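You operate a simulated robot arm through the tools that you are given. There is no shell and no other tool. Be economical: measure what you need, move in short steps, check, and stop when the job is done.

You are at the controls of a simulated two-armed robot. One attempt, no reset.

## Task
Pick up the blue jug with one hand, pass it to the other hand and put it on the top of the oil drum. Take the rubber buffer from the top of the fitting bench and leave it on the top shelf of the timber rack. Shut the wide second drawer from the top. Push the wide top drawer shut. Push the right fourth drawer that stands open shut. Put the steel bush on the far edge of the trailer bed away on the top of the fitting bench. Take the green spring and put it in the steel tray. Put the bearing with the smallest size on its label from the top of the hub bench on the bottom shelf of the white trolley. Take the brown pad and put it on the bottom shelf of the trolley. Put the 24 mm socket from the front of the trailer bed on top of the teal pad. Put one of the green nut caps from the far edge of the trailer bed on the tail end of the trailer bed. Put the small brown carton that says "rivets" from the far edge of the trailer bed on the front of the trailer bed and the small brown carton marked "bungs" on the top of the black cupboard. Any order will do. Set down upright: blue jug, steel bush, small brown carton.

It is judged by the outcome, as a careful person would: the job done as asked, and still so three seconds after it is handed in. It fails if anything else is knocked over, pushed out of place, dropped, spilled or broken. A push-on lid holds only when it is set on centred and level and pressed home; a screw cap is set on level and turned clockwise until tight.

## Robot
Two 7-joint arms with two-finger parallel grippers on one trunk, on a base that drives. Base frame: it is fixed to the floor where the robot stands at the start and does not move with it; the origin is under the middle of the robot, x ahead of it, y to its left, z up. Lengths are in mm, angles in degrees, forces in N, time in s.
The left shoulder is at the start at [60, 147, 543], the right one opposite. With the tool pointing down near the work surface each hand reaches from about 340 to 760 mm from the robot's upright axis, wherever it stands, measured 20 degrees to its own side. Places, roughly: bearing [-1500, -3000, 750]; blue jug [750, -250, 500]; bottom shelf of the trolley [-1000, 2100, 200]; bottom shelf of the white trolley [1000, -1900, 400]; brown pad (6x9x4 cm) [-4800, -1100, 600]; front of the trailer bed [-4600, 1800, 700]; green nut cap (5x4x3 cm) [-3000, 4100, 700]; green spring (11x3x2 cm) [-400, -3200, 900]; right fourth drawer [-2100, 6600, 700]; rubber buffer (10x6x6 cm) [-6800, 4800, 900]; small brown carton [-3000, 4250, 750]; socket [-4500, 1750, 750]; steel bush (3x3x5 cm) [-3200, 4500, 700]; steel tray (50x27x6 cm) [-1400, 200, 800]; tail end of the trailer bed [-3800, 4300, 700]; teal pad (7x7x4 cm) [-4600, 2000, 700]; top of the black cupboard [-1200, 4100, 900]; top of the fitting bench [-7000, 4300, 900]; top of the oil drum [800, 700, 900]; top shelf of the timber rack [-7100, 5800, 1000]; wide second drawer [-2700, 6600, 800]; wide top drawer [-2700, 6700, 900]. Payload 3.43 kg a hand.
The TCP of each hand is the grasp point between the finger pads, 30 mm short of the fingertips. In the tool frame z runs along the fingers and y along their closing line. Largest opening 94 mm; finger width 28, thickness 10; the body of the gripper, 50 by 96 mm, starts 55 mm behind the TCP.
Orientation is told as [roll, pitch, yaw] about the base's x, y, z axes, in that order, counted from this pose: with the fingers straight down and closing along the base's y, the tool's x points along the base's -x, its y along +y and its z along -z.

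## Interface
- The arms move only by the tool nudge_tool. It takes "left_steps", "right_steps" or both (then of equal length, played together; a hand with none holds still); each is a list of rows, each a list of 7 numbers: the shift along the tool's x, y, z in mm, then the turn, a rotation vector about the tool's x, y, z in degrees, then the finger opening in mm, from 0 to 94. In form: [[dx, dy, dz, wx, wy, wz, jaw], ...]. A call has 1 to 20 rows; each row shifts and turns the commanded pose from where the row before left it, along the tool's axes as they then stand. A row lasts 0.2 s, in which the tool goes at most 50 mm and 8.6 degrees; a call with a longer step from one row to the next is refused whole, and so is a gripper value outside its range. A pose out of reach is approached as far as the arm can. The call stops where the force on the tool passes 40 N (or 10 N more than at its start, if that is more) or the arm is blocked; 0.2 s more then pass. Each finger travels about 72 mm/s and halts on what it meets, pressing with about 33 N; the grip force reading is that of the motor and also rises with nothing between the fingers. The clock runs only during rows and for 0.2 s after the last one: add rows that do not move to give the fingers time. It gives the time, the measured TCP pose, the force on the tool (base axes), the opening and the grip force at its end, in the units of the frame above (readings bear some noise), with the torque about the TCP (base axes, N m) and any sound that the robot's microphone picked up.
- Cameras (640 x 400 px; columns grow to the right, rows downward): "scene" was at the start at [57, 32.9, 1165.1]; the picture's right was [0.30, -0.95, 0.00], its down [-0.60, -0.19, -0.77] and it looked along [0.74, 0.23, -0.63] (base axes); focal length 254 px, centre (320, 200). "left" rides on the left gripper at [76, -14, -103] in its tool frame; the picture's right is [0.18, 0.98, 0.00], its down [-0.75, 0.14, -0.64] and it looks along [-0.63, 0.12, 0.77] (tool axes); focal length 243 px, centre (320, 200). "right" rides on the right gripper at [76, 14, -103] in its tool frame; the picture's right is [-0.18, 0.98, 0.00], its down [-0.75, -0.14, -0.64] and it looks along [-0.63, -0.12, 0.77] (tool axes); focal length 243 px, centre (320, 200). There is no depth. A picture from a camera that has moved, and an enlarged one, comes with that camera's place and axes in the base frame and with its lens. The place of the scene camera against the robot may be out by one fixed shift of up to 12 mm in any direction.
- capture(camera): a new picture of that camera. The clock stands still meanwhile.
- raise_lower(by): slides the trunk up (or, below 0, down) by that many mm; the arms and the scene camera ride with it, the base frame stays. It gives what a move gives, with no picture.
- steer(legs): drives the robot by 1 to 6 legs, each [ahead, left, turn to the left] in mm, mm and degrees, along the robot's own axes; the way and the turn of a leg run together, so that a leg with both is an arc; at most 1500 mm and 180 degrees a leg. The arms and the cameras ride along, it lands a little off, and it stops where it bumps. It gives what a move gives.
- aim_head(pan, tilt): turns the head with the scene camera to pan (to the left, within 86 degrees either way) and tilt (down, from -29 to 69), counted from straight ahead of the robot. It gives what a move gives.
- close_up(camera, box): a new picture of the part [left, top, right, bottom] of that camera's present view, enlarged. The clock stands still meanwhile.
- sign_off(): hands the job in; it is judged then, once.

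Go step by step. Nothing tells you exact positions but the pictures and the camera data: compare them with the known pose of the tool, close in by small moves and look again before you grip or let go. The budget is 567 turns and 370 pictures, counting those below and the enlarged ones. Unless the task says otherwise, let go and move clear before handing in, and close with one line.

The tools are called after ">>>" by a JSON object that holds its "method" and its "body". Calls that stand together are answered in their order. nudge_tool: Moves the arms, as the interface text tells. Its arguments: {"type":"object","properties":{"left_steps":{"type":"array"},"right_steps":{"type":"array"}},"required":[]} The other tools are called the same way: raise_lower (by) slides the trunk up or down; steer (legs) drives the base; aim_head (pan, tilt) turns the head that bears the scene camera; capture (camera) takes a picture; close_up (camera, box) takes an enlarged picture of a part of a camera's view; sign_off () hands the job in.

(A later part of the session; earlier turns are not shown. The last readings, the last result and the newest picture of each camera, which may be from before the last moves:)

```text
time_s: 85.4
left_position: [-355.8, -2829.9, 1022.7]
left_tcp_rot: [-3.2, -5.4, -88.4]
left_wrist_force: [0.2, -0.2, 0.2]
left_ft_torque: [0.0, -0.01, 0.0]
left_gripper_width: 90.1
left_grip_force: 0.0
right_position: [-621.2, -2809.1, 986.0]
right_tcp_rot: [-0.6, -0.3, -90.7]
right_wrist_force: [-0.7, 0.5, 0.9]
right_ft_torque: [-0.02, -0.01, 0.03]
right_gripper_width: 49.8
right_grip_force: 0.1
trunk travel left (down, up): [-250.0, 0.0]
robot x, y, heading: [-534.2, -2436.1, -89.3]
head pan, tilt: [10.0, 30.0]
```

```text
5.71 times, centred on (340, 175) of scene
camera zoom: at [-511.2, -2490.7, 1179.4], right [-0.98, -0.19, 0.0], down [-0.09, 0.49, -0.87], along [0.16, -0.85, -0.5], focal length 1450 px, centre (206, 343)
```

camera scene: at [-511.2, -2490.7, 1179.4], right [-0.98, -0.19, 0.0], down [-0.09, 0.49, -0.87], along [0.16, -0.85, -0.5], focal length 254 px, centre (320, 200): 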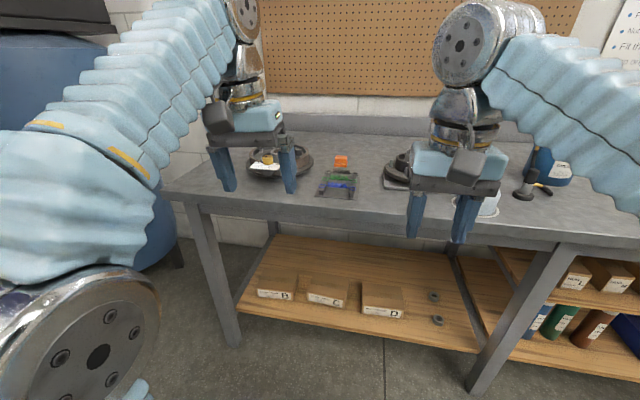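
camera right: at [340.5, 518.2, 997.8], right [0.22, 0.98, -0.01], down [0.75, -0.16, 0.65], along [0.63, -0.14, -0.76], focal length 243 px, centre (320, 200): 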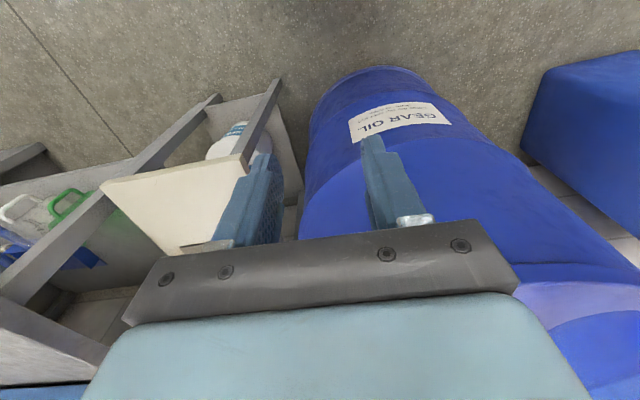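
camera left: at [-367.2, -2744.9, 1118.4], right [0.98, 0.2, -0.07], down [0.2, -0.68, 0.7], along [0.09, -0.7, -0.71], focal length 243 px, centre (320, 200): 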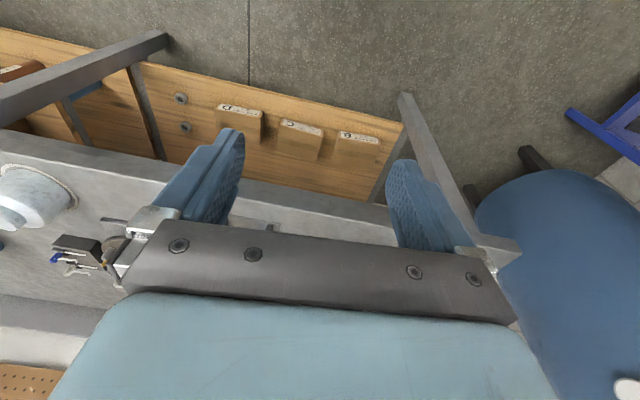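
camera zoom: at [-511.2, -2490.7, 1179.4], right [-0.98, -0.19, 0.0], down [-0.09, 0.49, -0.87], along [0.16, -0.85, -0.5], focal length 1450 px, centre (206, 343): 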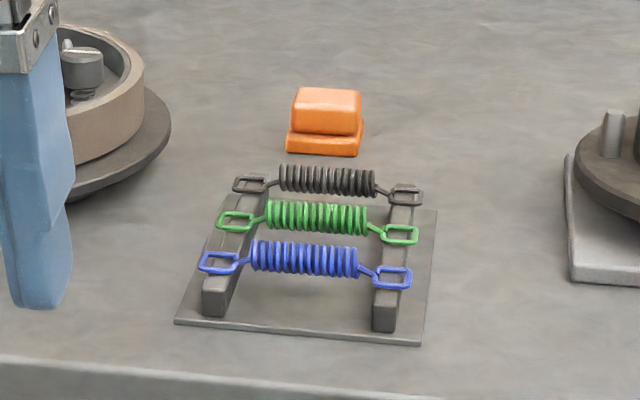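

>>> {"method": "nudge_tool", "body": {"left_steps": [[-30, -15, 15, 0, 0, 0, 90], [-45, -15, 10, -1.1, 1.8, 0, 60], [-45, -15, 10, -1.1, 1.8, 0, 40], [-45, -15, 5, -1.1, 1.8, 0, 40], [-45, -15, 0, 0, 0, 0, 40], [-45, -15, 0, 0, 0, 0, 40], [0, 0, 0, 0, 0, 8.2, 40], [0, 0, 0, 0, 0, 8.2, 40], [0, 0, 0, 0, 0, 8.2, 40], [0, 0, 0, 0, 0, 8.2, 40], [0, 0, 0, 0, 0, 8.2, 40], [0, 0, 0, 0, 0, 8.2, 40], [0, 0, 0, 0, 0, 8.2, 40], [0, 0, 0, 0, 0, 8.2, 40], [0, 0, 0, 0, 0, 8.2, 40], [0, 0, 0, 0, 0, 8.2, 40], [0, 0, 0, 0, 0, 8, 40], [0, 0, 0, 0, 0, 0, 40]]}}

>>> {"method": "capture", "body": {"camera": "left"}}

>>> {"method": "capture", "body": {"camera": "scene"}}

```text
time_s: 89.2
left_position: [-440.8, -2980.3, 900.0]
left_tcp_rot: [0.2, 0.0, -178.7]
left_wrist_force: [-0.8, -0.7, -1.2]
left_ft_torque: [0.0, 0.0, 0.0]
left_gripper_width: 39.9
left_grip_force: 0.1
left hand out of reach, approached as far as the arm can: row 2, 3, 4, 5, 6
right_position: [-619.6, -2809.8, 984.9]
right_tcp_rot: [-0.4, -0.2, -90.6]
right_wrist_force: [-0.2, 0.0, 0.0]
right_ft_torque: [-0.02, 0.0, 0.01]
right_gripper_width: 50.1
right_grip_force: 0.1
trunk travel left (down, up): [-250.0, 0.0]
robot x, y, heading: [-534.5, -2440.3, -89.1]
head pan, tilt: [10.0, 30.0]
```

```text
304 pictures are left
camera left: at [-365.4, -2963.7, 1001.9], right [0.21, -0.98, 0.0], down [-0.75, -0.16, 0.64], along [-0.63, -0.13, -0.77], focal length 243 px, centre (320, 200)
```

left: 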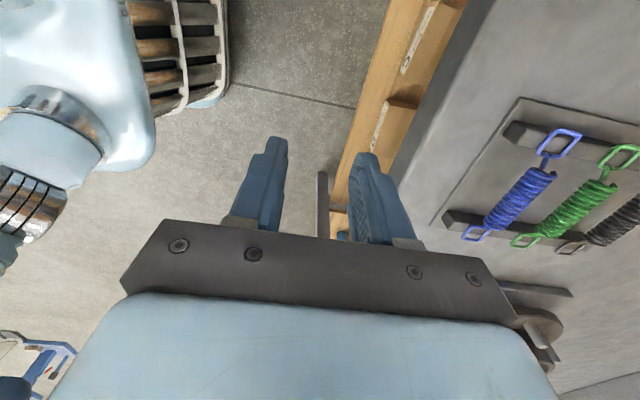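

```text
303 pictures are left
camera scene: at [-511.2, -2490.7, 1179.3], right [-0.98, -0.19, 0.0], down [-0.09, 0.49, -0.87], along [0.16, -0.85, -0.5], focal length 254 px, centre (320, 200)
```

scene: 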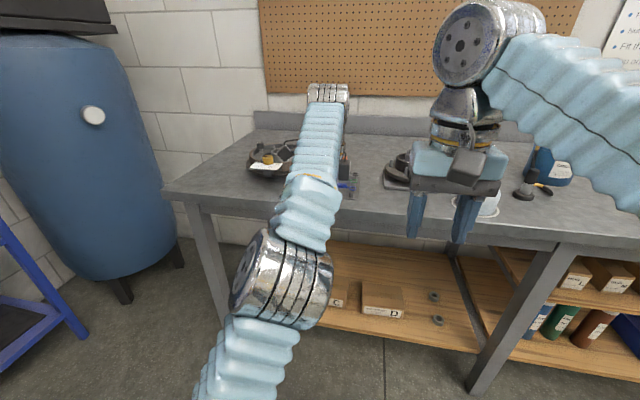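

>>> {"method": "nudge_tool", "body": {"left_steps": [[0, 0, -40, 0, 0, 0, 40], [0, 0, 0, 0, 0, 0, 40]]}}

>>> {"method": "steer", "body": {"legs": [[50, 0, -0.9]]}}

>>> {"method": "nudge_tool", "body": {"left_steps": [[0, -40, 0, 0, 0, 0, 40], [0, -40, 0, 0, 0, 0, 40], [0, 0, 0, 0, 0, 0, 40]]}}

>>> {"method": "capture", "body": {"camera": "left"}}

```text
time_s: 89.8
left_position: [-438.6, -2961.9, 925.7]
left_tcp_rot: [0.3, 0.0, -178.6]
left_wrist_force: [-0.2, 0.6, 0.9]
left_ft_torque: [0.02, -0.02, 0.0]
left_gripper_width: 39.9
left_grip_force: 0.1
left hand out of reach, approached as far as the arm can: row 1
right_position: [-619.2, -2808.4, 985.5]
right_tcp_rot: [-0.4, -0.3, -90.8]
right_wrist_force: [0.0, -0.5, 1.0]
right_ft_torque: [-0.04, 0.0, 0.02]
right_gripper_width: 50.0
right_grip_force: 0.1
trunk travel left (down, up): [-250.0, 0.0]
robot x, y, heading: [-529.9, -2433.8, -89.2]
head pan, tilt: [10.0, 30.0]
```

```text
time_s: 90.7
left_position: [-444.8, -3015.5, 926.5]
left_tcp_rot: [0.1, 0.0, -179.5]
left_wrist_force: [-0.4, -0.3, 0.2]
left_ft_torque: [-0.02, -0.01, 0.01]
left_gripper_width: 40.3
left_grip_force: 0.1
right_position: [-626.3, -2858.7, 986.4]
right_tcp_rot: [-0.5, -0.3, -91.5]
right_wrist_force: [-0.2, 0.8, 0.0]
right_ft_torque: [-0.03, -0.02, -0.03]
right_gripper_width: 50.1
right_grip_force: 0.0
trunk travel left (down, up): [-250.0, 0.0]
robot x, y, heading: [-532.1, -2488.2, -89.9]
head pan, tilt: [10.0, 30.0]
```

```text
time_s: 91.5
left_position: [-446.4, -2936.0, 925.5]
left_tcp_rot: [0.2, 0.0, -179.4]
left_wrist_force: [-0.3, -0.1, 0.3]
left_ft_torque: [-0.01, -0.01, 0.01]
left_gripper_width: 40.0
left_grip_force: 0.1
right_position: [-625.1, -2858.9, 985.8]
right_tcp_rot: [-0.5, -0.2, -91.5]
right_wrist_force: [0.0, -0.7, -0.1]
right_ft_torque: [-0.01, 0.0, 0.01]
right_gripper_width: 49.7
right_grip_force: 0.0
trunk travel left (down, up): [-250.0, 0.0]
robot x, y, heading: [-534.1, -2494.2, -90.2]
head pan, tilt: [10.0, 30.0]
```

```text
302 pictures are left
camera left: at [-370.9, -2920.5, 1027.5], right [0.19, -0.98, 0.0], down [-0.75, -0.15, 0.64], along [-0.63, -0.13, -0.77], focal length 243 px, centre (320, 200)
```

left: 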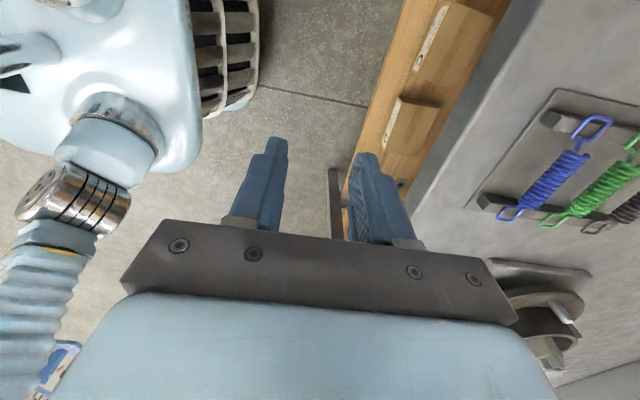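

>>> {"method": "steer", "body": {"legs": [[130, 0, 0]]}}

>>> {"method": "capture", "body": {"camera": "left"}}

```text
time_s: 92.8
left_position: [-446.7, -3068.2, 926.0]
left_tcp_rot: [0.1, 0.0, -179.4]
left_wrist_force: [0.0, 0.2, 0.4]
left_ft_torque: [-0.01, 0.02, 0.01]
left_gripper_width: 40.1
left_grip_force: 0.1
right_position: [-624.5, -2990.9, 985.9]
right_tcp_rot: [-0.5, -0.2, -91.5]
right_wrist_force: [0.7, 0.4, 0.1]
right_ft_torque: [-0.03, 0.0, -0.01]
right_gripper_width: 50.1
right_grip_force: 0.1
trunk travel left (down, up): [-250.0, 0.0]
robot x, y, heading: [-533.8, -2620.8, -89.8]
head pan, tilt: [10.0, 30.0]
```

```text
301 pictures are left
camera left: at [-370.9, -3052.6, 1027.4], right [0.2, -0.98, 0.0], down [-0.75, -0.15, 0.64], along [-0.63, -0.13, -0.77], focal length 243 px, centre (320, 200)
```

left: 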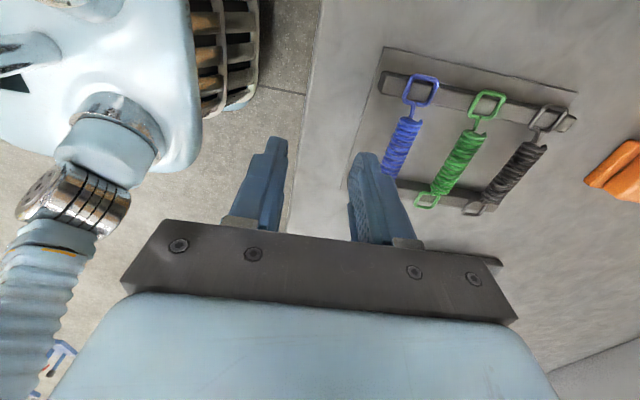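

>>> {"method": "nudge_tool", "body": {"left_steps": [[2, 34, 0, 0, 0, 0.2, 36], [2, 34, 0, 0, 0, 0.2, 36], [2, 33, 0, 0, 0, 0.2, 36], [0, 0, 0, 0, 0, 0, 36]]}}

>>> {"method": "capture", "body": {"camera": "left"}}

```text
time_s: 93.8
left_position: [-439.0, -3156.3, 916.6]
left_tcp_rot: [0.3, -0.1, 179.9]
left_wrist_force: [-0.3, -0.1, 0.6]
left_ft_torque: [0.02, 0.01, -0.01]
left_gripper_width: 35.9
left_grip_force: 0.0
left hand out of reach, approached as far as the arm can: row 3
right_position: [-625.4, -2991.5, 985.8]
right_tcp_rot: [-0.5, -0.1, -91.4]
right_wrist_force: [0.1, 0.7, 1.3]
right_ft_torque: [0.0, -0.03, -0.03]
right_gripper_width: 49.9
right_grip_force: 0.1
trunk travel left (down, up): [-250.0, 0.0]
robot x, y, heading: [-531.2, -2624.3, -90.0]
head pan, tilt: [10.0, 30.0]
```

```text
300 pictures are left
camera left: at [-364.3, -3141.9, 1018.0], right [0.18, -0.98, 0.0], down [-0.75, -0.14, 0.64], along [-0.63, -0.12, -0.77], focal length 243 px, centre (320, 200)
```

left: 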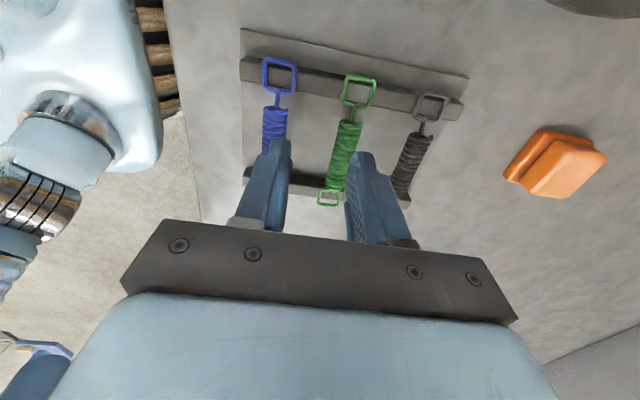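

>>> {"method": "steer", "body": {"legs": [[18, 0, 0]]}}

>>> {"method": "capture", "body": {"camera": "left"}}

```text
time_s: 94.6
left_position: [-439.6, -3174.7, 916.5]
left_tcp_rot: [0.3, -0.1, -180.0]
left_wrist_force: [-0.2, 1.2, -0.6]
left_ft_torque: [-0.04, -0.03, -0.01]
left_gripper_width: 36.0
left_grip_force: 0.0
right_position: [-625.7, -3009.0, 986.7]
right_tcp_rot: [-0.5, -0.2, -91.4]
right_wrist_force: [0.5, -0.1, -0.3]
right_ft_torque: [-0.01, 0.01, -0.02]
right_gripper_width: 50.1
right_grip_force: 0.0
trunk travel left (down, up): [-250.0, 0.0]
robot x, y, heading: [-532.8, -2641.5, -90.0]
head pan, tilt: [10.0, 30.0]
```

```text
299 pictures are left
camera left: at [-364.2, -3159.7, 1018.3], right [0.18, -0.98, 0.0], down [-0.75, -0.14, 0.64], along [-0.63, -0.12, -0.77], focal length 243 px, centre (320, 200)
```

left: 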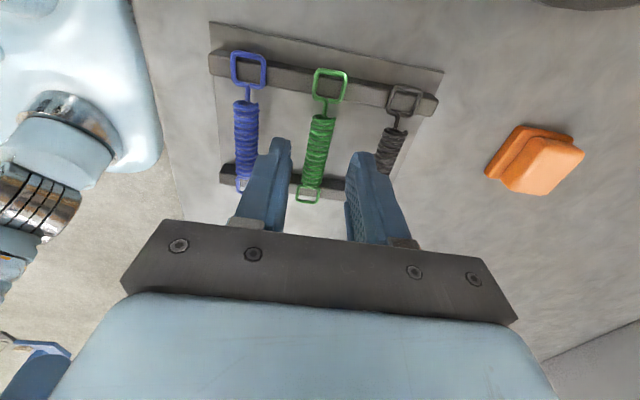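

>>> {"method": "nudge_tool", "body": {"left_steps": [[0, 0, 12, 0, 0, 0, 36], [0, 0, 12, 0, 0, 0, 36], [0, 0, 10, 0, 0, 0, 36], [0, 0, 0, 0, 0, 0, 36]]}}

>>> {"method": "capture", "body": {"camera": "left"}}

```text
time_s: 95.6
left_position: [-440.0, -3174.3, 882.0]
left_tcp_rot: [0.4, 0.0, -180.0]
left_wrist_force: [-0.9, 1.5, -0.8]
left_ft_torque: [-0.03, -0.02, 0.01]
left_gripper_width: 35.7
left_grip_force: 0.0
right_position: [-624.9, -3008.8, 986.2]
right_tcp_rot: [-0.6, -0.2, -91.5]
right_wrist_force: [-0.3, -1.2, 1.0]
right_ft_torque: [-0.01, 0.0, -0.03]
right_gripper_width: 49.9
right_grip_force: 0.1
trunk travel left (down, up): [-250.0, 0.0]
robot x, y, heading: [-532.7, -2637.1, -89.8]
head pan, tilt: [10.0, 30.0]
```

```text
298 pictures are left
camera left: at [-364.3, -3159.5, 984.3], right [0.18, -0.98, 0.0], down [-0.75, -0.14, 0.64], along [-0.63, -0.12, -0.77], focal length 243 px, centre (320, 200)
```

left: 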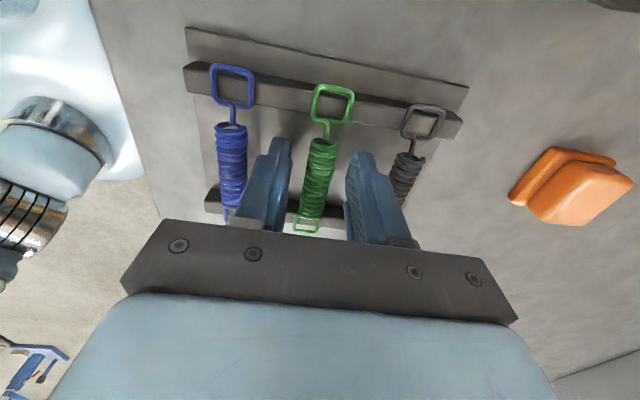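

Green spring is centred between the fingers, neighbours clear. Close and lift.

>>> {"method": "nudge_tool", "body": {"left_steps": [[0, 0, 0, 0, 0, 0, 0], [0, 0, 0, 0, 0, 0, 0], [0, 0, 0, 0, 0, 0, 0]]}}

>>> {"method": "capture", "body": {"camera": "left"}}

```text
time_s: 96.4
left_position: [-439.1, -3173.8, 882.8]
left_tcp_rot: [0.2, 0.0, -180.0]
left_wrist_force: [-0.7, 0.0, 1.7]
left_ft_torque: [0.02, 0.06, 0.03]
left_gripper_width: 13.7
left_grip_force: 32.9
right_position: [-624.3, -3010.5, 985.1]
right_tcp_rot: [-0.4, -0.3, -91.5]
right_wrist_force: [-1.1, 0.8, -0.5]
right_ft_torque: [-0.02, -0.03, 0.02]
right_gripper_width: 50.2
right_grip_force: 0.1
trunk travel left (down, up): [-250.0, 0.0]
robot x, y, heading: [-530.5, -2638.5, -89.9]
head pan, tilt: [10.0, 30.0]
```

```text
297 pictures are left
camera left: at [-364.3, -3159.5, 984.4], right [0.18, -0.98, 0.0], down [-0.75, -0.14, 0.64], along [-0.63, -0.12, -0.77], focal length 243 px, centre (320, 200)
```

left: 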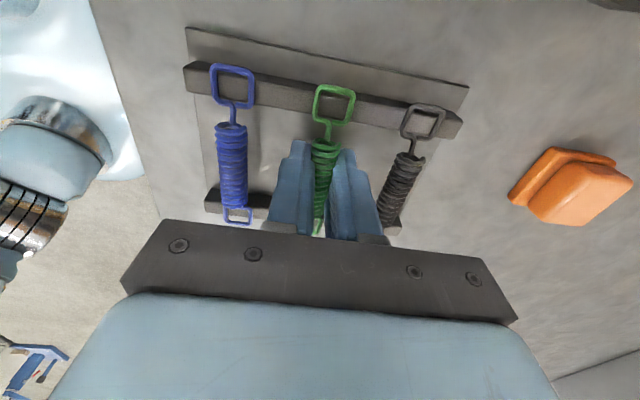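

>>> {"method": "nudge_tool", "body": {"left_steps": [[0, 0, -15, 0, 0, 0, 0], [0, 0, -20, 0, 0, 0, 0], [0, 0, 0, 0, 0, 0, 0]]}}

>>> {"method": "steer", "body": {"legs": [[-190, 0, 0]]}}

>>> {"method": "nudge_tool", "body": {"left_steps": [[0, -40, -10, 0, 0, 0, 0], [0, -40, -20, 0, 0, 0, 0], [0, -40, -20, 0, 0, 0, 0], [0, -40, -20, 0, 0, 0, 0], [0, 0, 0, 0, 0, 0, 0]]}}

>>> {"method": "capture", "body": {"camera": "left"}}

>>> {"method": "aim_head", "body": {"pan": -45, "tilt": 30}}

>>> {"method": "capture", "body": {"camera": "scene"}}

```text
time_s: 97.2
left_position: [-439.2, -3173.2, 918.0]
left_tcp_rot: [0.3, 0.0, -180.0]
left_wrist_force: [-0.2, -0.6, 0.8]
left_ft_torque: [0.02, 0.01, 0.0]
left_gripper_width: 13.3
left_grip_force: 33.3
right_position: [-623.8, -3010.6, 986.0]
right_tcp_rot: [-0.5, -0.2, -91.5]
right_wrist_force: [-0.4, 0.0, -0.1]
right_ft_torque: [-0.02, -0.02, 0.02]
right_gripper_width: 49.9
right_grip_force: 0.0
trunk travel left (down, up): [-250.0, 0.0]
robot x, y, heading: [-530.9, -2639.0, -90.0]
head pan, tilt: [10.0, 30.0]
```

```text
time_s: 98.7
left_position: [-440.6, -2982.7, 916.3]
left_tcp_rot: [0.3, 0.1, 179.9]
left_wrist_force: [-0.2, 0.7, -0.6]
left_ft_torque: [0.03, -0.01, 0.02]
left_gripper_width: 13.8
left_grip_force: 32.8
right_position: [-625.4, -2818.2, 985.8]
right_tcp_rot: [-0.6, -0.2, -91.6]
right_wrist_force: [-0.3, 0.1, 0.7]
right_ft_torque: [0.02, -0.01, 0.0]
right_gripper_width: 50.4
right_grip_force: 0.0
trunk travel left (down, up): [-250.0, 0.0]
robot x, y, heading: [-532.4, -2453.6, -89.8]
head pan, tilt: [10.0, 30.0]
```

```text
time_s: 99.9
left_position: [-441.2, -2819.3, 986.7]
left_tcp_rot: [0.3, 0.1, 180.0]
left_wrist_force: [1.1, 0.5, -0.4]
left_ft_torque: [0.02, -0.03, 0.01]
left_gripper_width: 13.5
left_grip_force: 33.0
right_position: [-625.4, -2818.3, 985.1]
right_tcp_rot: [-0.5, -0.3, -91.6]
right_wrist_force: [0.3, -0.1, -0.5]
right_ft_torque: [0.0, 0.01, -0.01]
right_gripper_width: 49.9
right_grip_force: 0.1
trunk travel left (down, up): [-250.0, 0.0]
robot x, y, heading: [-531.2, -2451.7, -90.1]
head pan, tilt: [10.0, 30.0]
```

```text
296 pictures are left
camera left: at [-365.6, -2804.4, 1089.1], right [0.18, -0.98, 0.01], down [-0.75, -0.14, 0.64], along [-0.63, -0.12, -0.77], focal length 243 px, centre (320, 200)
```

left: 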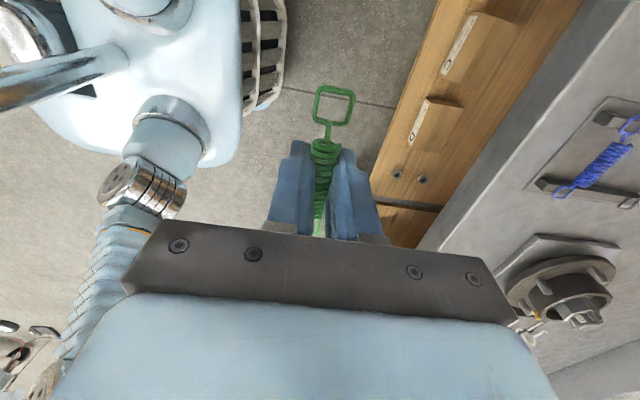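

```text
time_s: 101.2
left_position: [-440.9, -2818.5, 987.5]
left_tcp_rot: [0.3, 0.0, 179.8]
left_wrist_force: [-0.6, -0.8, 0.0]
left_ft_torque: [0.01, -0.01, -0.02]
left_gripper_width: 13.4
left_grip_force: 33.1
right_position: [-625.3, -2817.8, 985.3]
right_tcp_rot: [-0.4, -0.2, -91.6]
right_wrist_force: [0.2, -0.1, -0.9]
right_ft_torque: [0.01, 0.02, 0.01]
right_gripper_width: 50.2
right_grip_force: 0.1
trunk travel left (down, up): [-250.0, 0.0]
robot x, y, heading: [-536.9, -2451.9, -90.2]
head pan, tilt: [-45.0, 30.0]
```

```text
295 pictures are left
camera scene: at [-591.2, -2476.0, 1179.4], right [-0.71, 0.71, 0.0], down [0.35, 0.35, -0.87], along [-0.61, -0.61, -0.5], focal length 254 px, centre (320, 200)
```

scene: 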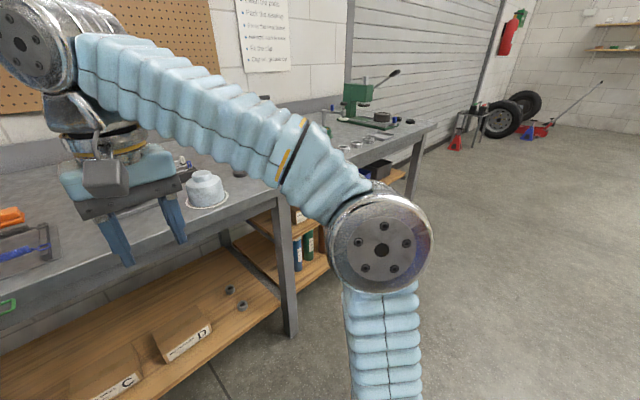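

>>> {"method": "steer", "body": {"legs": [[0, -820, 0]]}}

>>> {"method": "aim_head", "body": {"pan": -10, "tilt": 35}}

>>> {"method": "capture", "body": {"camera": "scene"}}

>>> {"method": "capture", "body": {"camera": "right"}}

```text
time_s: 105.5
left_position: [-1253.0, -2823.0, 985.7]
left_tcp_rot: [0.3, 0.0, -179.5]
left_wrist_force: [-0.2, 0.7, 0.4]
left_ft_torque: [0.0, -0.03, 0.02]
left_gripper_width: 13.5
left_grip_force: 33.4
right_position: [-1437.6, -2820.7, 984.1]
right_tcp_rot: [-0.4, -0.1, -91.0]
right_wrist_force: [-0.2, -0.1, 0.6]
right_ft_torque: [0.01, 0.0, 0.04]
right_gripper_width: 50.0
right_grip_force: 0.1
trunk travel left (down, up): [-250.0, 0.0]
robot x, y, heading: [-1346.7, -2447.5, -89.5]
head pan, tilt: [-45.0, 30.0]
```

```text
time_s: 106.5
left_position: [-1252.9, -2822.3, 986.6]
left_tcp_rot: [0.3, 0.0, -179.5]
left_wrist_force: [0.1, -1.7, -1.0]
left_ft_torque: [0.0, 0.01, 0.0]
left_gripper_width: 13.8
left_grip_force: 33.1
right_position: [-1437.2, -2821.7, 986.0]
right_tcp_rot: [-0.4, -0.2, -91.1]
right_wrist_force: [0.0, 0.4, -0.2]
right_ft_torque: [0.01, 0.0, -0.02]
right_gripper_width: 50.0
right_grip_force: 0.1
trunk travel left (down, up): [-250.0, 0.0]
robot x, y, heading: [-1351.5, -2451.0, -89.5]
head pan, tilt: [-10.0, 35.0]
```

```text
294 pictures are left
camera scene: at [-1357.9, -2502.4, 1171.6], right [-0.99, 0.17, 0.0], down [0.1, 0.57, -0.82], along [-0.14, -0.81, -0.57], focal length 254 px, centre (320, 200)
```

scene: 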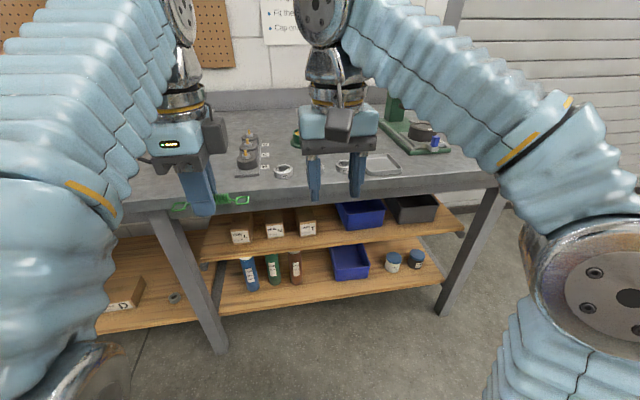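

```text
293 pictures are left
camera right: at [-1421.5, -2746.3, 1087.5], right [0.98, -0.2, -0.01], down [-0.15, -0.75, 0.65], along [-0.14, -0.63, -0.76], focal length 243 px, centre (320, 200)
```

right: 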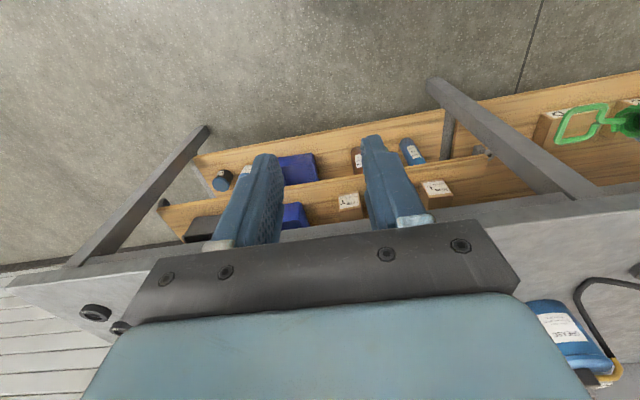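

>>> {"method": "close_up", "body": {"camera": "scene", "box": [230, 120, 350, 190]}}

>>> {"method": "close_up", "body": {"camera": "scene", "box": [330, 130, 430, 190]}}

```text
5.33 times, centred on (290, 155) of scene
camera zoom: at [-1357.9, -2502.4, 1171.6], right [-0.99, 0.17, 0.0], down [0.1, 0.57, -0.82], along [-0.14, -0.81, -0.57], focal length 1354 px, centre (480, 440)
```

zoom: 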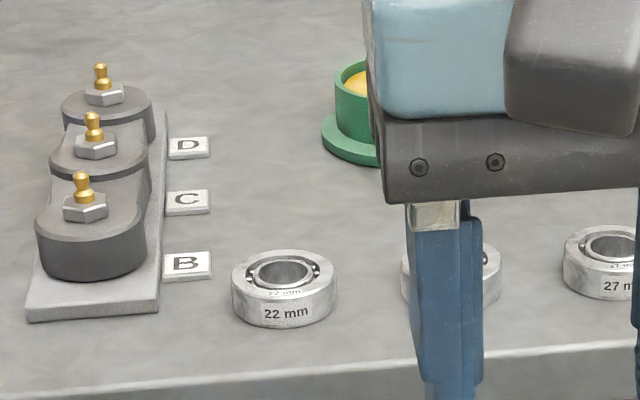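

```text
6.40 times, centred on (380, 160) of scene
camera zoom: at [-1357.9, -2502.4, 1171.6], right [-0.99, 0.17, 0.0], down [0.1, 0.57, -0.82], along [-0.14, -0.81, -0.57], focal length 1624 px, centre (-64, 456)
```

zoom: 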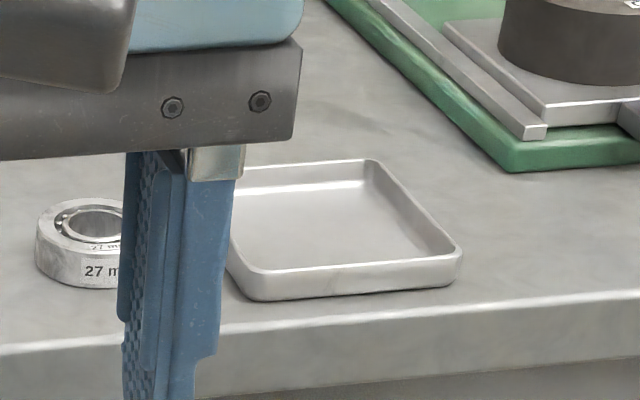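

>>> {"method": "nudge_tool", "body": {"right_steps": [[0, 40, 0, 0, 0, 0, 70], [0, 40, 0, 0, 0, 0, 70], [0, 0, 0, 0, 0, 0, 70]]}}

>>> {"method": "close_up", "body": {"camera": "scene", "box": [260, 130, 380, 190]}}

```text
time_s: 107.3
left_position: [-1252.6, -2821.6, 986.9]
left_tcp_rot: [0.2, 0.0, -179.5]
left_wrist_force: [0.6, 0.0, -0.8]
left_ft_torque: [-0.02, -0.04, -0.05]
left_gripper_width: 13.4
left_grip_force: 33.0
right_position: [-1357.8, -2823.3, 984.5]
right_tcp_rot: [-0.5, -0.1, -91.1]
right_wrist_force: [-0.1, 0.1, 0.4]
right_ft_torque: [-0.02, 0.05, 0.03]
right_gripper_width: 70.0
right_grip_force: 0.0
trunk travel left (down, up): [-250.0, 0.0]
robot x, y, heading: [-1346.6, -2451.5, -89.2]
head pan, tilt: [-10.0, 35.0]
```

```text
5.33 times, centred on (320, 160) of scene
camera zoom: at [-1357.6, -2502.4, 1171.6], right [-0.99, 0.16, 0.0], down [0.09, 0.57, -0.82], along [-0.14, -0.81, -0.57], focal length 1354 px, centre (320, 413)
```

zoom: 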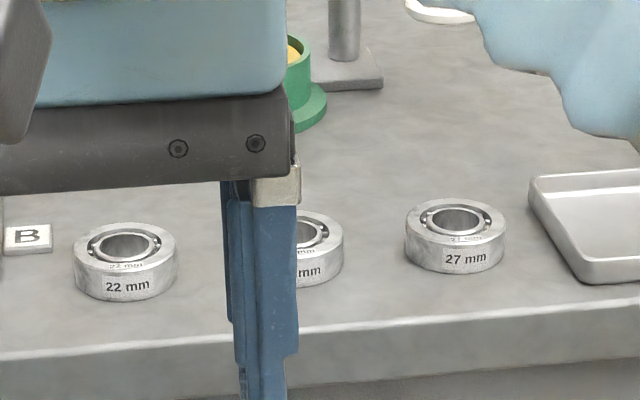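

>>> {"method": "nudge_tool", "body": {"right_steps": [[0, -45, 0, 0, 0, 0, 70], [0, 0, 0, 0, 0, 0, 70]]}}

>>> {"method": "close_up", "body": {"camera": "scene", "box": [260, 130, 380, 190]}}

```text
time_s: 107.9
left_position: [-1253.3, -2823.1, 986.9]
left_tcp_rot: [0.3, 0.0, -179.5]
left_wrist_force: [0.0, 0.2, -1.4]
left_ft_torque: [-0.01, 0.02, -0.01]
left_gripper_width: 13.4
left_grip_force: 33.1
right_position: [-1402.6, -2824.0, 984.9]
right_tcp_rot: [-0.5, -0.1, -91.1]
right_wrist_force: [0.4, 0.3, 0.0]
right_ft_torque: [0.0, -0.02, -0.01]
right_gripper_width: 70.2
right_grip_force: 0.0
trunk travel left (down, up): [-250.0, 0.0]
robot x, y, heading: [-1349.7, -2454.3, -89.7]
head pan, tilt: [-10.0, 35.0]
```

```text
5.33 times, centred on (320, 160) of scene
camera zoom: at [-1358.1, -2502.3, 1171.6], right [-0.99, 0.16, 0.0], down [0.09, 0.57, -0.82], along [-0.13, -0.81, -0.57], focal length 1354 px, centre (320, 413)
```

zoom: 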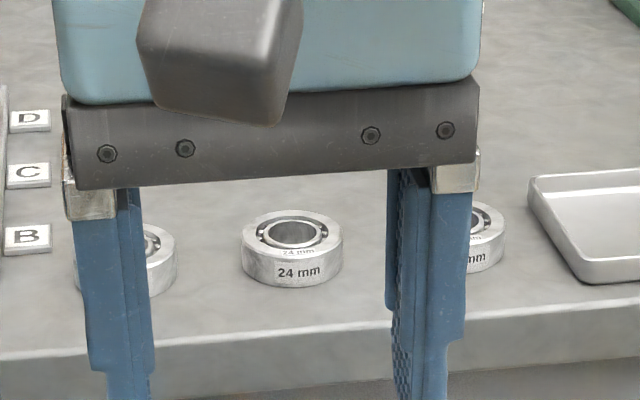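

Labels read 22, 24, 27 mm; the 22 mm bearing (leftmost, ≈[-1362,-3104]) is wanted. Drive in and bring the right hand above it.

>>> {"method": "steer", "body": {"legs": [[130, 80, 0]]}}

>>> {"method": "nudge_tool", "body": {"right_steps": [[-37, -10, 12, 0, 0, 0, 70], [-37, -10, 12, 0, 0, 0, 70], [-37, -10, 12, 0, 0, 0, 70], [-37, -10, 12, 0, 0, 0, 70], [0, 0, 0, 0, 0, 0, 70]]}}

>>> {"method": "capture", "body": {"camera": "right"}}

```text
time_s: 109.3
left_position: [-1171.8, -2953.4, 987.2]
left_tcp_rot: [0.4, 0.0, -179.5]
left_wrist_force: [0.0, 0.3, -0.7]
left_ft_torque: [-0.01, -0.01, 0.0]
left_gripper_width: 13.4
left_grip_force: 33.0
right_position: [-1322.9, -2955.1, 983.4]
right_tcp_rot: [-0.5, -0.2, -90.9]
right_wrist_force: [0.7, 0.7, -0.6]
right_ft_torque: [-0.02, 0.0, -0.02]
right_gripper_width: 69.9
right_grip_force: 0.0
trunk travel left (down, up): [-250.0, 0.0]
robot x, y, heading: [-1265.7, -2583.5, -89.5]
head pan, tilt: [-10.0, 35.0]
```

```text
time_s: 110.5
left_position: [-1173.2, -2953.9, 987.4]
left_tcp_rot: [0.3, 0.0, -179.5]
left_wrist_force: [-0.1, -0.6, 0.5]
left_ft_torque: [0.0, -0.01, 0.01]
left_gripper_width: 13.4
left_grip_force: 32.8
right_position: [-1365.1, -3103.7, 936.6]
right_tcp_rot: [-0.5, -0.1, -91.1]
right_wrist_force: [0.7, 0.4, 0.4]
right_ft_torque: [0.01, -0.01, -0.02]
right_gripper_width: 70.2
right_grip_force: 0.0
trunk travel left (down, up): [-250.0, 0.0]
robot x, y, heading: [-1268.7, -2583.4, -89.3]
head pan, tilt: [-10.0, 35.0]
```

```text
288 pictures are left
camera right: at [-1350.1, -3027.5, 1037.6], right [0.98, -0.2, -0.01], down [-0.15, -0.75, 0.65], along [-0.14, -0.63, -0.76], focal length 243 px, centre (320, 200)
```

right: 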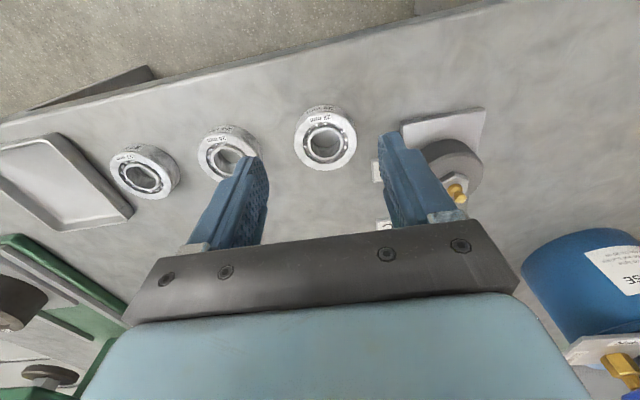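

>>> {"method": "nudge_tool", "body": {"right_steps": [[-12, 4, 0, 0.5, 0, 0, 70], [0, 0, 28, 0, 0, 0, 70], [0, 0, 26, 0, 0, 0, 70], [0, 0, 0, 0, 0, 0, 70]]}}

>>> {"method": "capture", "body": {"camera": "right"}}

>>> {"method": "close_up", "body": {"camera": "scene", "box": [280, 120, 440, 220]}}

```text
time_s: 111.5
left_position: [-1173.3, -2952.4, 986.3]
left_tcp_rot: [0.3, 0.0, -179.5]
left_wrist_force: [-0.9, -0.2, -0.8]
left_ft_torque: [0.01, 0.02, 0.02]
left_gripper_width: 13.3
left_grip_force: 32.6
right_position: [-1367.0, -3103.6, 882.4]
right_tcp_rot: [-1.0, -0.1, -91.0]
right_wrist_force: [-0.2, 0.8, 0.3]
right_ft_torque: [0.04, 0.0, 0.01]
right_gripper_width: 69.8
right_grip_force: 0.2
right hand out of reach, approached as far as the arm can: row 1
trunk travel left (down, up): [-250.0, 0.0]
robot x, y, heading: [-1266.0, -2586.4, -89.4]
head pan, tilt: [-10.0, 35.0]
```

```text
287 pictures are left
camera right: at [-1349.5, -3026.8, 985.2], right [0.98, -0.2, -0.02], down [-0.14, -0.75, 0.65], along [-0.14, -0.63, -0.76], focal length 243 px, centre (320, 200)
```

right: 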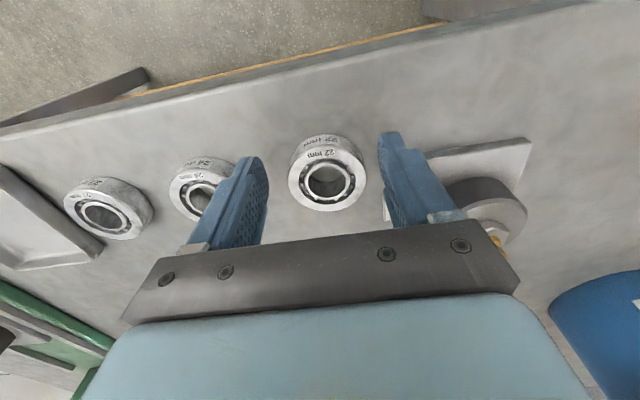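

```text
4.00 times, centred on (360, 170) of scene
camera zoom: at [-1277.6, -2633.7, 1171.6], right [-0.99, 0.16, 0.0], down [0.09, 0.57, -0.82], along [-0.13, -0.81, -0.57], focal length 1015 px, centre (160, 320)
```

zoom: 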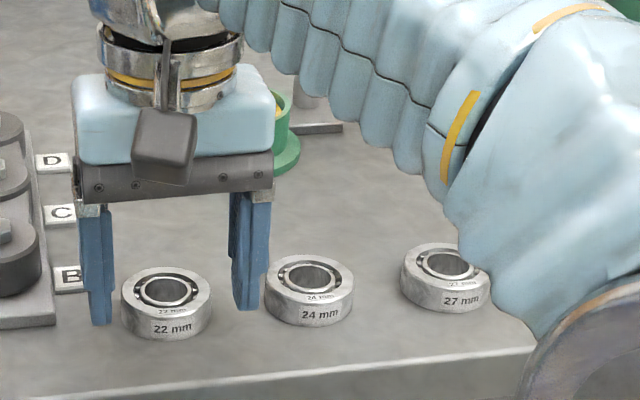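

>>> {"method": "nudge_tool", "body": {"right_steps": [[-13, 4, 0, 0.5, 0, 0, 70], [0, 0, 5, 0, 0, 0, 70], [0, 0, 0, 0, 0, 0, 70]]}}

>>> {"method": "capture", "body": {"camera": "right"}}

>>> {"method": "close_up", "body": {"camera": "scene", "box": [280, 120, 440, 220]}}

```text
time_s: 112.3
left_position: [-1173.6, -2953.9, 986.7]
left_tcp_rot: [0.3, -0.1, -179.5]
left_wrist_force: [0.1, 0.4, -0.4]
left_ft_torque: [0.0, 0.02, 0.0]
left_gripper_width: 13.7
left_grip_force: 32.9
right_position: [-1362.6, -3116.4, 878.4]
right_tcp_rot: [-1.5, -0.3, -91.0]
right_wrist_force: [0.0, -0.1, -0.2]
right_ft_torque: [0.04, 0.01, 0.0]
right_gripper_width: 69.8
right_grip_force: 0.1
trunk travel left (down, up): [-250.0, 0.0]
robot x, y, heading: [-1267.7, -2582.7, -89.7]
head pan, tilt: [-10.0, 35.0]
```

```text
285 pictures are left
camera right: at [-1344.4, -3040.0, 980.2], right [0.98, -0.2, -0.02], down [-0.14, -0.75, 0.65], along [-0.15, -0.63, -0.76], focal length 243 px, centre (320, 200)
```

right: 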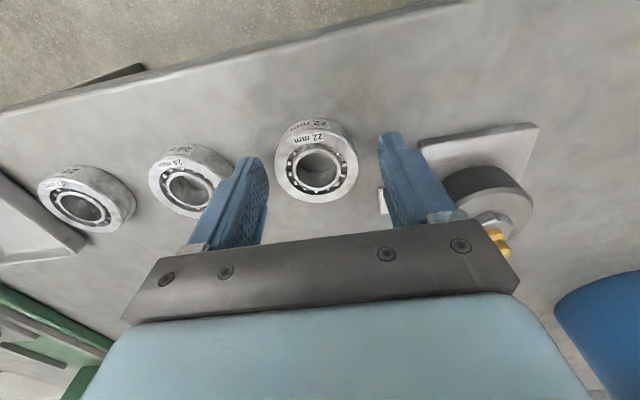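

```text
4.00 times, centred on (360, 170) of scene
camera zoom: at [-1277.6, -2633.6, 1171.6], right [-0.99, 0.16, 0.0], down [0.09, 0.57, -0.82], along [-0.13, -0.81, -0.57], focal length 1015 px, centre (160, 320)
```

zoom: 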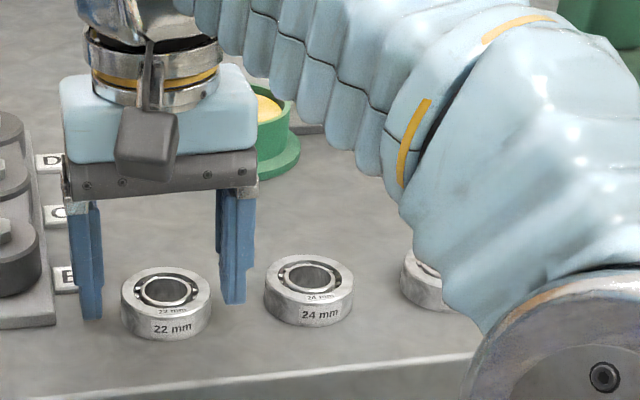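

>>> {"method": "nudge_tool", "body": {"right_steps": [[0, 0, 2, 0, 0, 0, 70], [0, 0, 0, 0, 0, 0, 20], [0, 0, 0, 0, 0, 0, 20], [0, 0, 0, 0, 0, 0, 20]]}}

>>> {"method": "nudge_tool", "body": {"right_steps": [[0, 0, -20, 0, 0, 0, 20], [0, 0, -20, 0, 0, 0, 20], [0, 0, 0, 0, 0, 0, 20]]}}

>>> {"method": "capture", "body": {"camera": "right"}}

```text
time_s: 113.3
left_position: [-1172.7, -2953.6, 985.9]
left_tcp_rot: [0.3, 0.1, -179.4]
left_wrist_force: [0.2, 0.5, 0.0]
left_ft_torque: [0.01, 0.01, 0.01]
left_gripper_width: 13.5
left_grip_force: 33.4
right_position: [-1362.5, -3116.3, 876.4]
right_tcp_rot: [-1.5, -0.3, -91.0]
right_wrist_force: [-1.3, -0.4, 1.4]
right_ft_torque: [-0.05, -0.03, 0.01]
right_gripper_width: 50.2
right_grip_force: 32.5
trunk travel left (down, up): [-250.0, 0.0]
robot x, y, heading: [-1270.3, -2584.8, -89.5]
head pan, tilt: [-10.0, 35.0]
```

```text
time_s: 114.1
left_position: [-1172.1, -2953.8, 986.7]
left_tcp_rot: [0.2, 0.0, -179.5]
left_wrist_force: [-0.1, -0.8, -1.3]
left_ft_torque: [-0.01, 0.0, 0.02]
left_gripper_width: 13.4
left_grip_force: 33.3
right_position: [-1361.9, -3116.3, 916.3]
right_tcp_rot: [-1.4, -0.1, -91.0]
right_wrist_force: [-0.1, 0.0, -2.0]
right_ft_torque: [0.02, -0.01, 0.02]
right_gripper_width: 50.3
right_grip_force: 32.8
trunk travel left (down, up): [-250.0, 0.0]
robot x, y, heading: [-1270.4, -2583.1, -89.3]
head pan, tilt: [-10.0, 35.0]
```

```text
283 pictures are left
camera right: at [-1344.2, -3040.2, 1017.3], right [0.98, -0.2, -0.03], down [-0.14, -0.75, 0.65], along [-0.15, -0.63, -0.76], focal length 243 px, centre (320, 200)
```

right: 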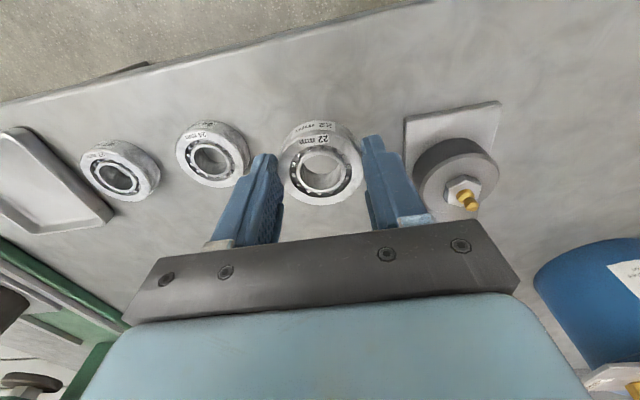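

>>> {"method": "steer", "body": {"legs": [[-700, 0, 0], [0, 0, 90]]}}

>>> {"method": "nudge_tool", "body": {"right_steps": [[40, 0, -15, -1.4, 0, 0, 20], [40, 0, -15, 0, 0, 0, 20], [40, 0, -15, 0, 0, 0, 20], [30, 0, 0, 0, 0, 0, 20], [0, 0, 0, 0, 0, 0, 20]]}}

>>> {"method": "aim_head", "body": {"pan": 0, "tilt": 20}}

>>> {"method": "capture", "body": {"camera": "scene"}}

```text
time_s: 121.8
left_position: [-900.3, -1788.9, 985.8]
left_tcp_rot: [0.3, -0.1, -89.2]
left_wrist_force: [0.8, -0.2, -0.5]
left_ft_torque: [0.02, 0.02, 0.0]
left_gripper_width: 13.4
left_grip_force: 32.8
right_position: [-738.2, -1978.3, 914.9]
right_tcp_rot: [-1.5, -0.2, -0.9]
right_wrist_force: [0.5, -0.1, -2.0]
right_ft_torque: [0.0, 0.04, 0.03]
right_gripper_width: 50.3
right_grip_force: 33.1
trunk travel left (down, up): [-250.0, 0.0]
robot x, y, heading: [-1272.3, -1887.2, 0.8]
head pan, tilt: [-10.0, 35.0]
```

```text
time_s: 123.0
left_position: [-900.8, -1789.3, 987.1]
left_tcp_rot: [0.3, 0.0, -89.2]
left_wrist_force: [-0.2, -0.2, -0.3]
left_ft_torque: [-0.01, -0.01, 0.02]
left_gripper_width: 13.4
left_grip_force: 32.8
right_position: [-887.7, -1977.2, 958.2]
right_tcp_rot: [-0.2, -0.2, -0.7]
right_wrist_force: [-0.4, 0.0, -2.2]
right_ft_torque: [-0.01, 0.0, 0.01]
right_gripper_width: 50.4
right_grip_force: 33.3
trunk travel left (down, up): [-250.0, 0.0]
robot x, y, heading: [-1272.4, -1890.4, 0.7]
head pan, tilt: [-10.0, 35.0]
```

```text
time_s: 123.8
left_position: [-901.1, -1791.5, 986.5]
left_tcp_rot: [0.3, 0.1, -89.2]
left_wrist_force: [-0.3, -0.6, -0.1]
left_ft_torque: [0.01, 0.0, -0.03]
left_gripper_width: 13.4
left_grip_force: 32.7
right_position: [-886.3, -1977.0, 958.7]
right_tcp_rot: [-0.1, -0.1, -0.9]
right_wrist_force: [0.3, 0.7, -1.5]
right_ft_torque: [0.0, 0.0, -0.03]
right_gripper_width: 50.2
right_grip_force: 33.0
trunk travel left (down, up): [-250.0, 0.0]
robot x, y, heading: [-1271.5, -1888.8, 0.7]
head pan, tilt: [0.0, 20.0]
```

```text
282 pictures are left
camera scene: at [-1201.6, -1878.4, 1195.3], right [0.01, -1.0, 0.0], down [-0.34, 0.0, -0.94], along [0.94, 0.01, -0.34], focal length 254 px, centre (320, 200)
```

scene: 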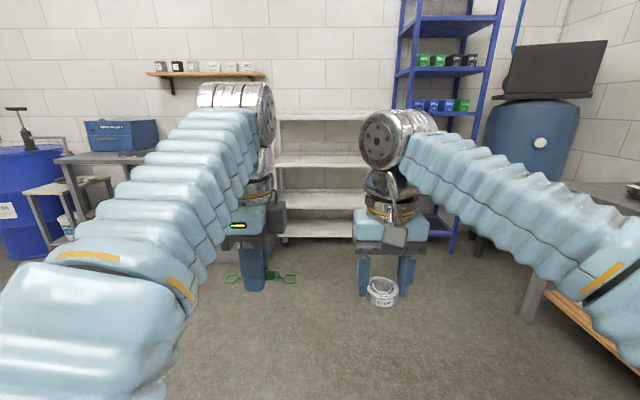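

>>> {"method": "steer", "body": {"legs": [[1000, 0, 0]]}}

>>> {"method": "capture", "body": {"camera": "scene"}}

```text
time_s: 128.9
left_position: [90.1, -1765.8, 987.8]
left_tcp_rot: [0.3, 0.0, -88.7]
left_wrist_force: [0.0, 0.5, -0.9]
left_ft_torque: [-0.02, 0.02, -0.01]
left_gripper_width: 13.5
left_grip_force: 33.3
right_position: [105.2, -1953.8, 958.8]
right_tcp_rot: [-0.1, -0.1, -0.2]
right_wrist_force: [-0.3, -0.4, -2.1]
right_ft_torque: [-0.02, -0.02, 0.02]
right_gripper_width: 50.3
right_grip_force: 32.8
trunk travel left (down, up): [-250.0, 0.0]
robot x, y, heading: [-277.2, -1865.6, 1.3]
head pan, tilt: [0.0, 20.0]
```

```text
281 pictures are left
camera scene: at [-209.7, -1859.0, 1195.4], right [0.02, -1.0, 0.0], down [-0.34, -0.01, -0.94], along [0.94, 0.02, -0.34], focal length 254 px, centre (320, 200)
```

scene: 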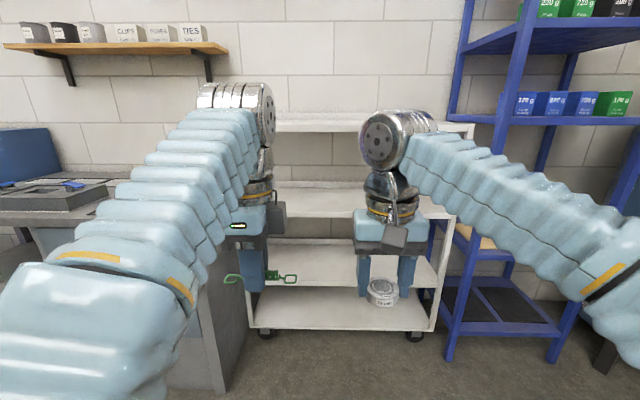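

>>> {"method": "close_up", "body": {"camera": "scene", "box": [220, 100, 480, 360]}}

```text
1.54 times, centred on (350, 230) of scene
camera zoom: at [-209.7, -1859.0, 1195.4], right [0.02, -1.0, 0.0], down [-0.34, -0.01, -0.94], along [0.94, 0.02, -0.34], focal length 390 px, centre (274, 154)
```

zoom: 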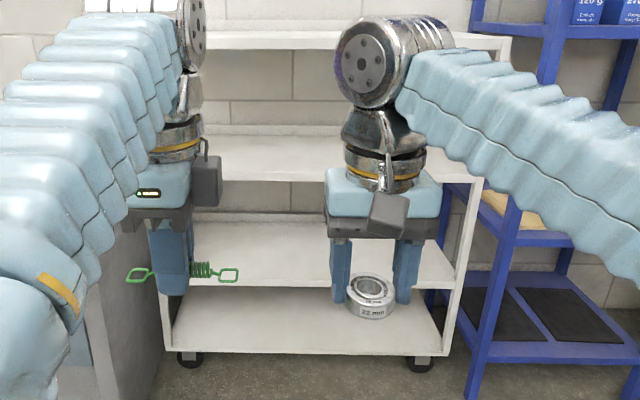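

The white rack on castors ahead is the white trolley, front near x≈840. I go closer and look down its shelves to be sure which one is the bottom.

>>> {"method": "steer", "body": {"legs": [[250, 0, -1.3]]}}

>>> {"method": "aim_head", "body": {"pan": 0, "tilt": 45}}

>>> {"method": "capture", "body": {"camera": "scene"}}

>>> {"method": "capture", "body": {"camera": "right"}}

```text
time_s: 130.7
left_position: [341.2, -1770.2, 987.0]
left_tcp_rot: [0.3, -0.1, -89.8]
left_wrist_force: [-0.1, 0.9, 0.1]
left_ft_torque: [0.01, -0.01, -0.02]
left_gripper_width: 13.5
left_grip_force: 33.0
right_position: [352.8, -1958.4, 959.1]
right_tcp_rot: [-0.1, -0.3, -1.3]
right_wrist_force: [0.0, -0.1, -1.5]
right_ft_torque: [0.0, 0.0, 0.03]
right_gripper_width: 50.1
right_grip_force: 32.8
trunk travel left (down, up): [-250.0, 0.0]
robot x, y, heading: [-27.5, -1862.7, 0.4]
head pan, tilt: [0.0, 20.0]
```

```text
time_s: 131.6
left_position: [340.2, -1771.2, 987.1]
left_tcp_rot: [0.3, 0.0, -89.8]
left_wrist_force: [0.2, 0.1, -0.1]
left_ft_torque: [0.03, 0.03, -0.01]
left_gripper_width: 13.6
left_grip_force: 32.5
right_position: [353.0, -1958.0, 958.2]
right_tcp_rot: [-0.1, -0.2, -1.3]
right_wrist_force: [0.3, -0.8, -2.3]
right_ft_torque: [-0.03, 0.01, 0.04]
right_gripper_width: 50.1
right_grip_force: 32.8
trunk travel left (down, up): [-250.0, 0.0]
robot x, y, heading: [-30.3, -1866.0, 0.4]
head pan, tilt: [0.0, 45.0]
```

```text
279 pictures are left
camera scene: at [27.6, -1856.7, 1156.8], right [0.0, -1.0, 0.0], down [-0.71, 0.0, -0.71], along [0.71, 0.0, -0.71], focal length 254 px, centre (320, 200)
```

scene: 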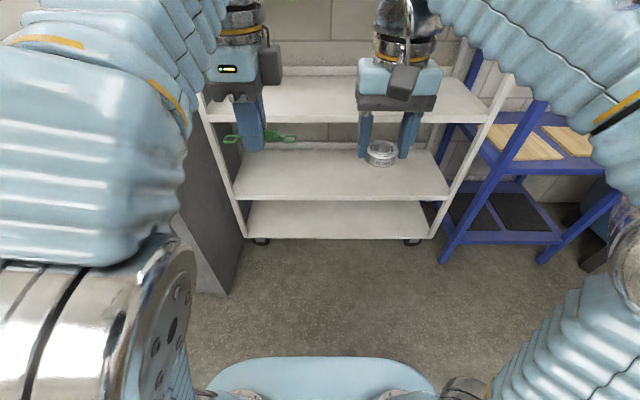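

```text
278 pictures are left
camera right: at [276.9, -1941.8, 1060.9], right [0.21, 0.98, 0.0], down [0.75, -0.16, 0.64], along [0.63, -0.13, -0.77], focal length 243 px, centre (320, 200)
```

right: 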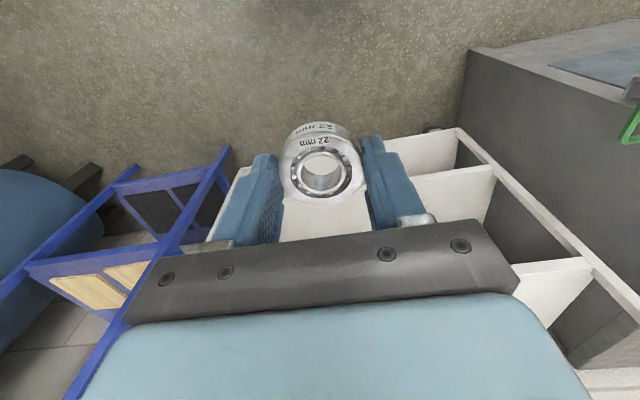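

Shelves sit at about z≈100, 386, 745 and 1117; the named place (z≈400) fits the third panel, above the castor base. I lower the trunk and prepare the right hand for it.

>>> {"method": "raise_lower", "body": {"by": -250}}

>>> {"method": "capture", "body": {"camera": "scene"}}

```text
time_s: 134.2
left_position: [340.8, -1771.7, 737.3]
left_tcp_rot: [0.3, 0.0, -89.8]
left_wrist_force: [0.2, 0.3, 0.5]
left_ft_torque: [-0.03, -0.04, 0.04]
left_gripper_width: 13.5
left_grip_force: 33.2
right_position: [353.5, -1958.4, 709.0]
right_tcp_rot: [-0.1, -0.1, -1.2]
right_wrist_force: [-0.6, 1.2, -2.2]
right_ft_torque: [-0.03, 0.04, 0.01]
right_gripper_width: 50.0
right_grip_force: 33.5
trunk travel left (down, up): [0.0, 250.0]
robot x, y, heading: [-28.6, -1863.1, 0.2]
head pan, tilt: [0.0, 45.0]
```

```text
277 pictures are left
camera scene: at [27.5, -1856.7, 906.8], right [0.0, -1.0, 0.0], down [-0.71, 0.0, -0.71], along [0.71, 0.0, -0.71], focal length 254 px, centre (320, 200)
```

scene: 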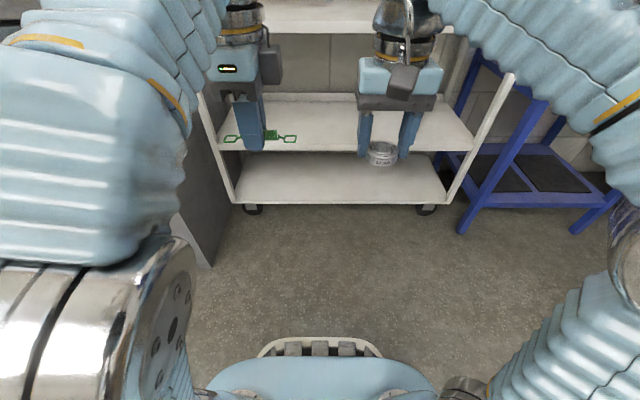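

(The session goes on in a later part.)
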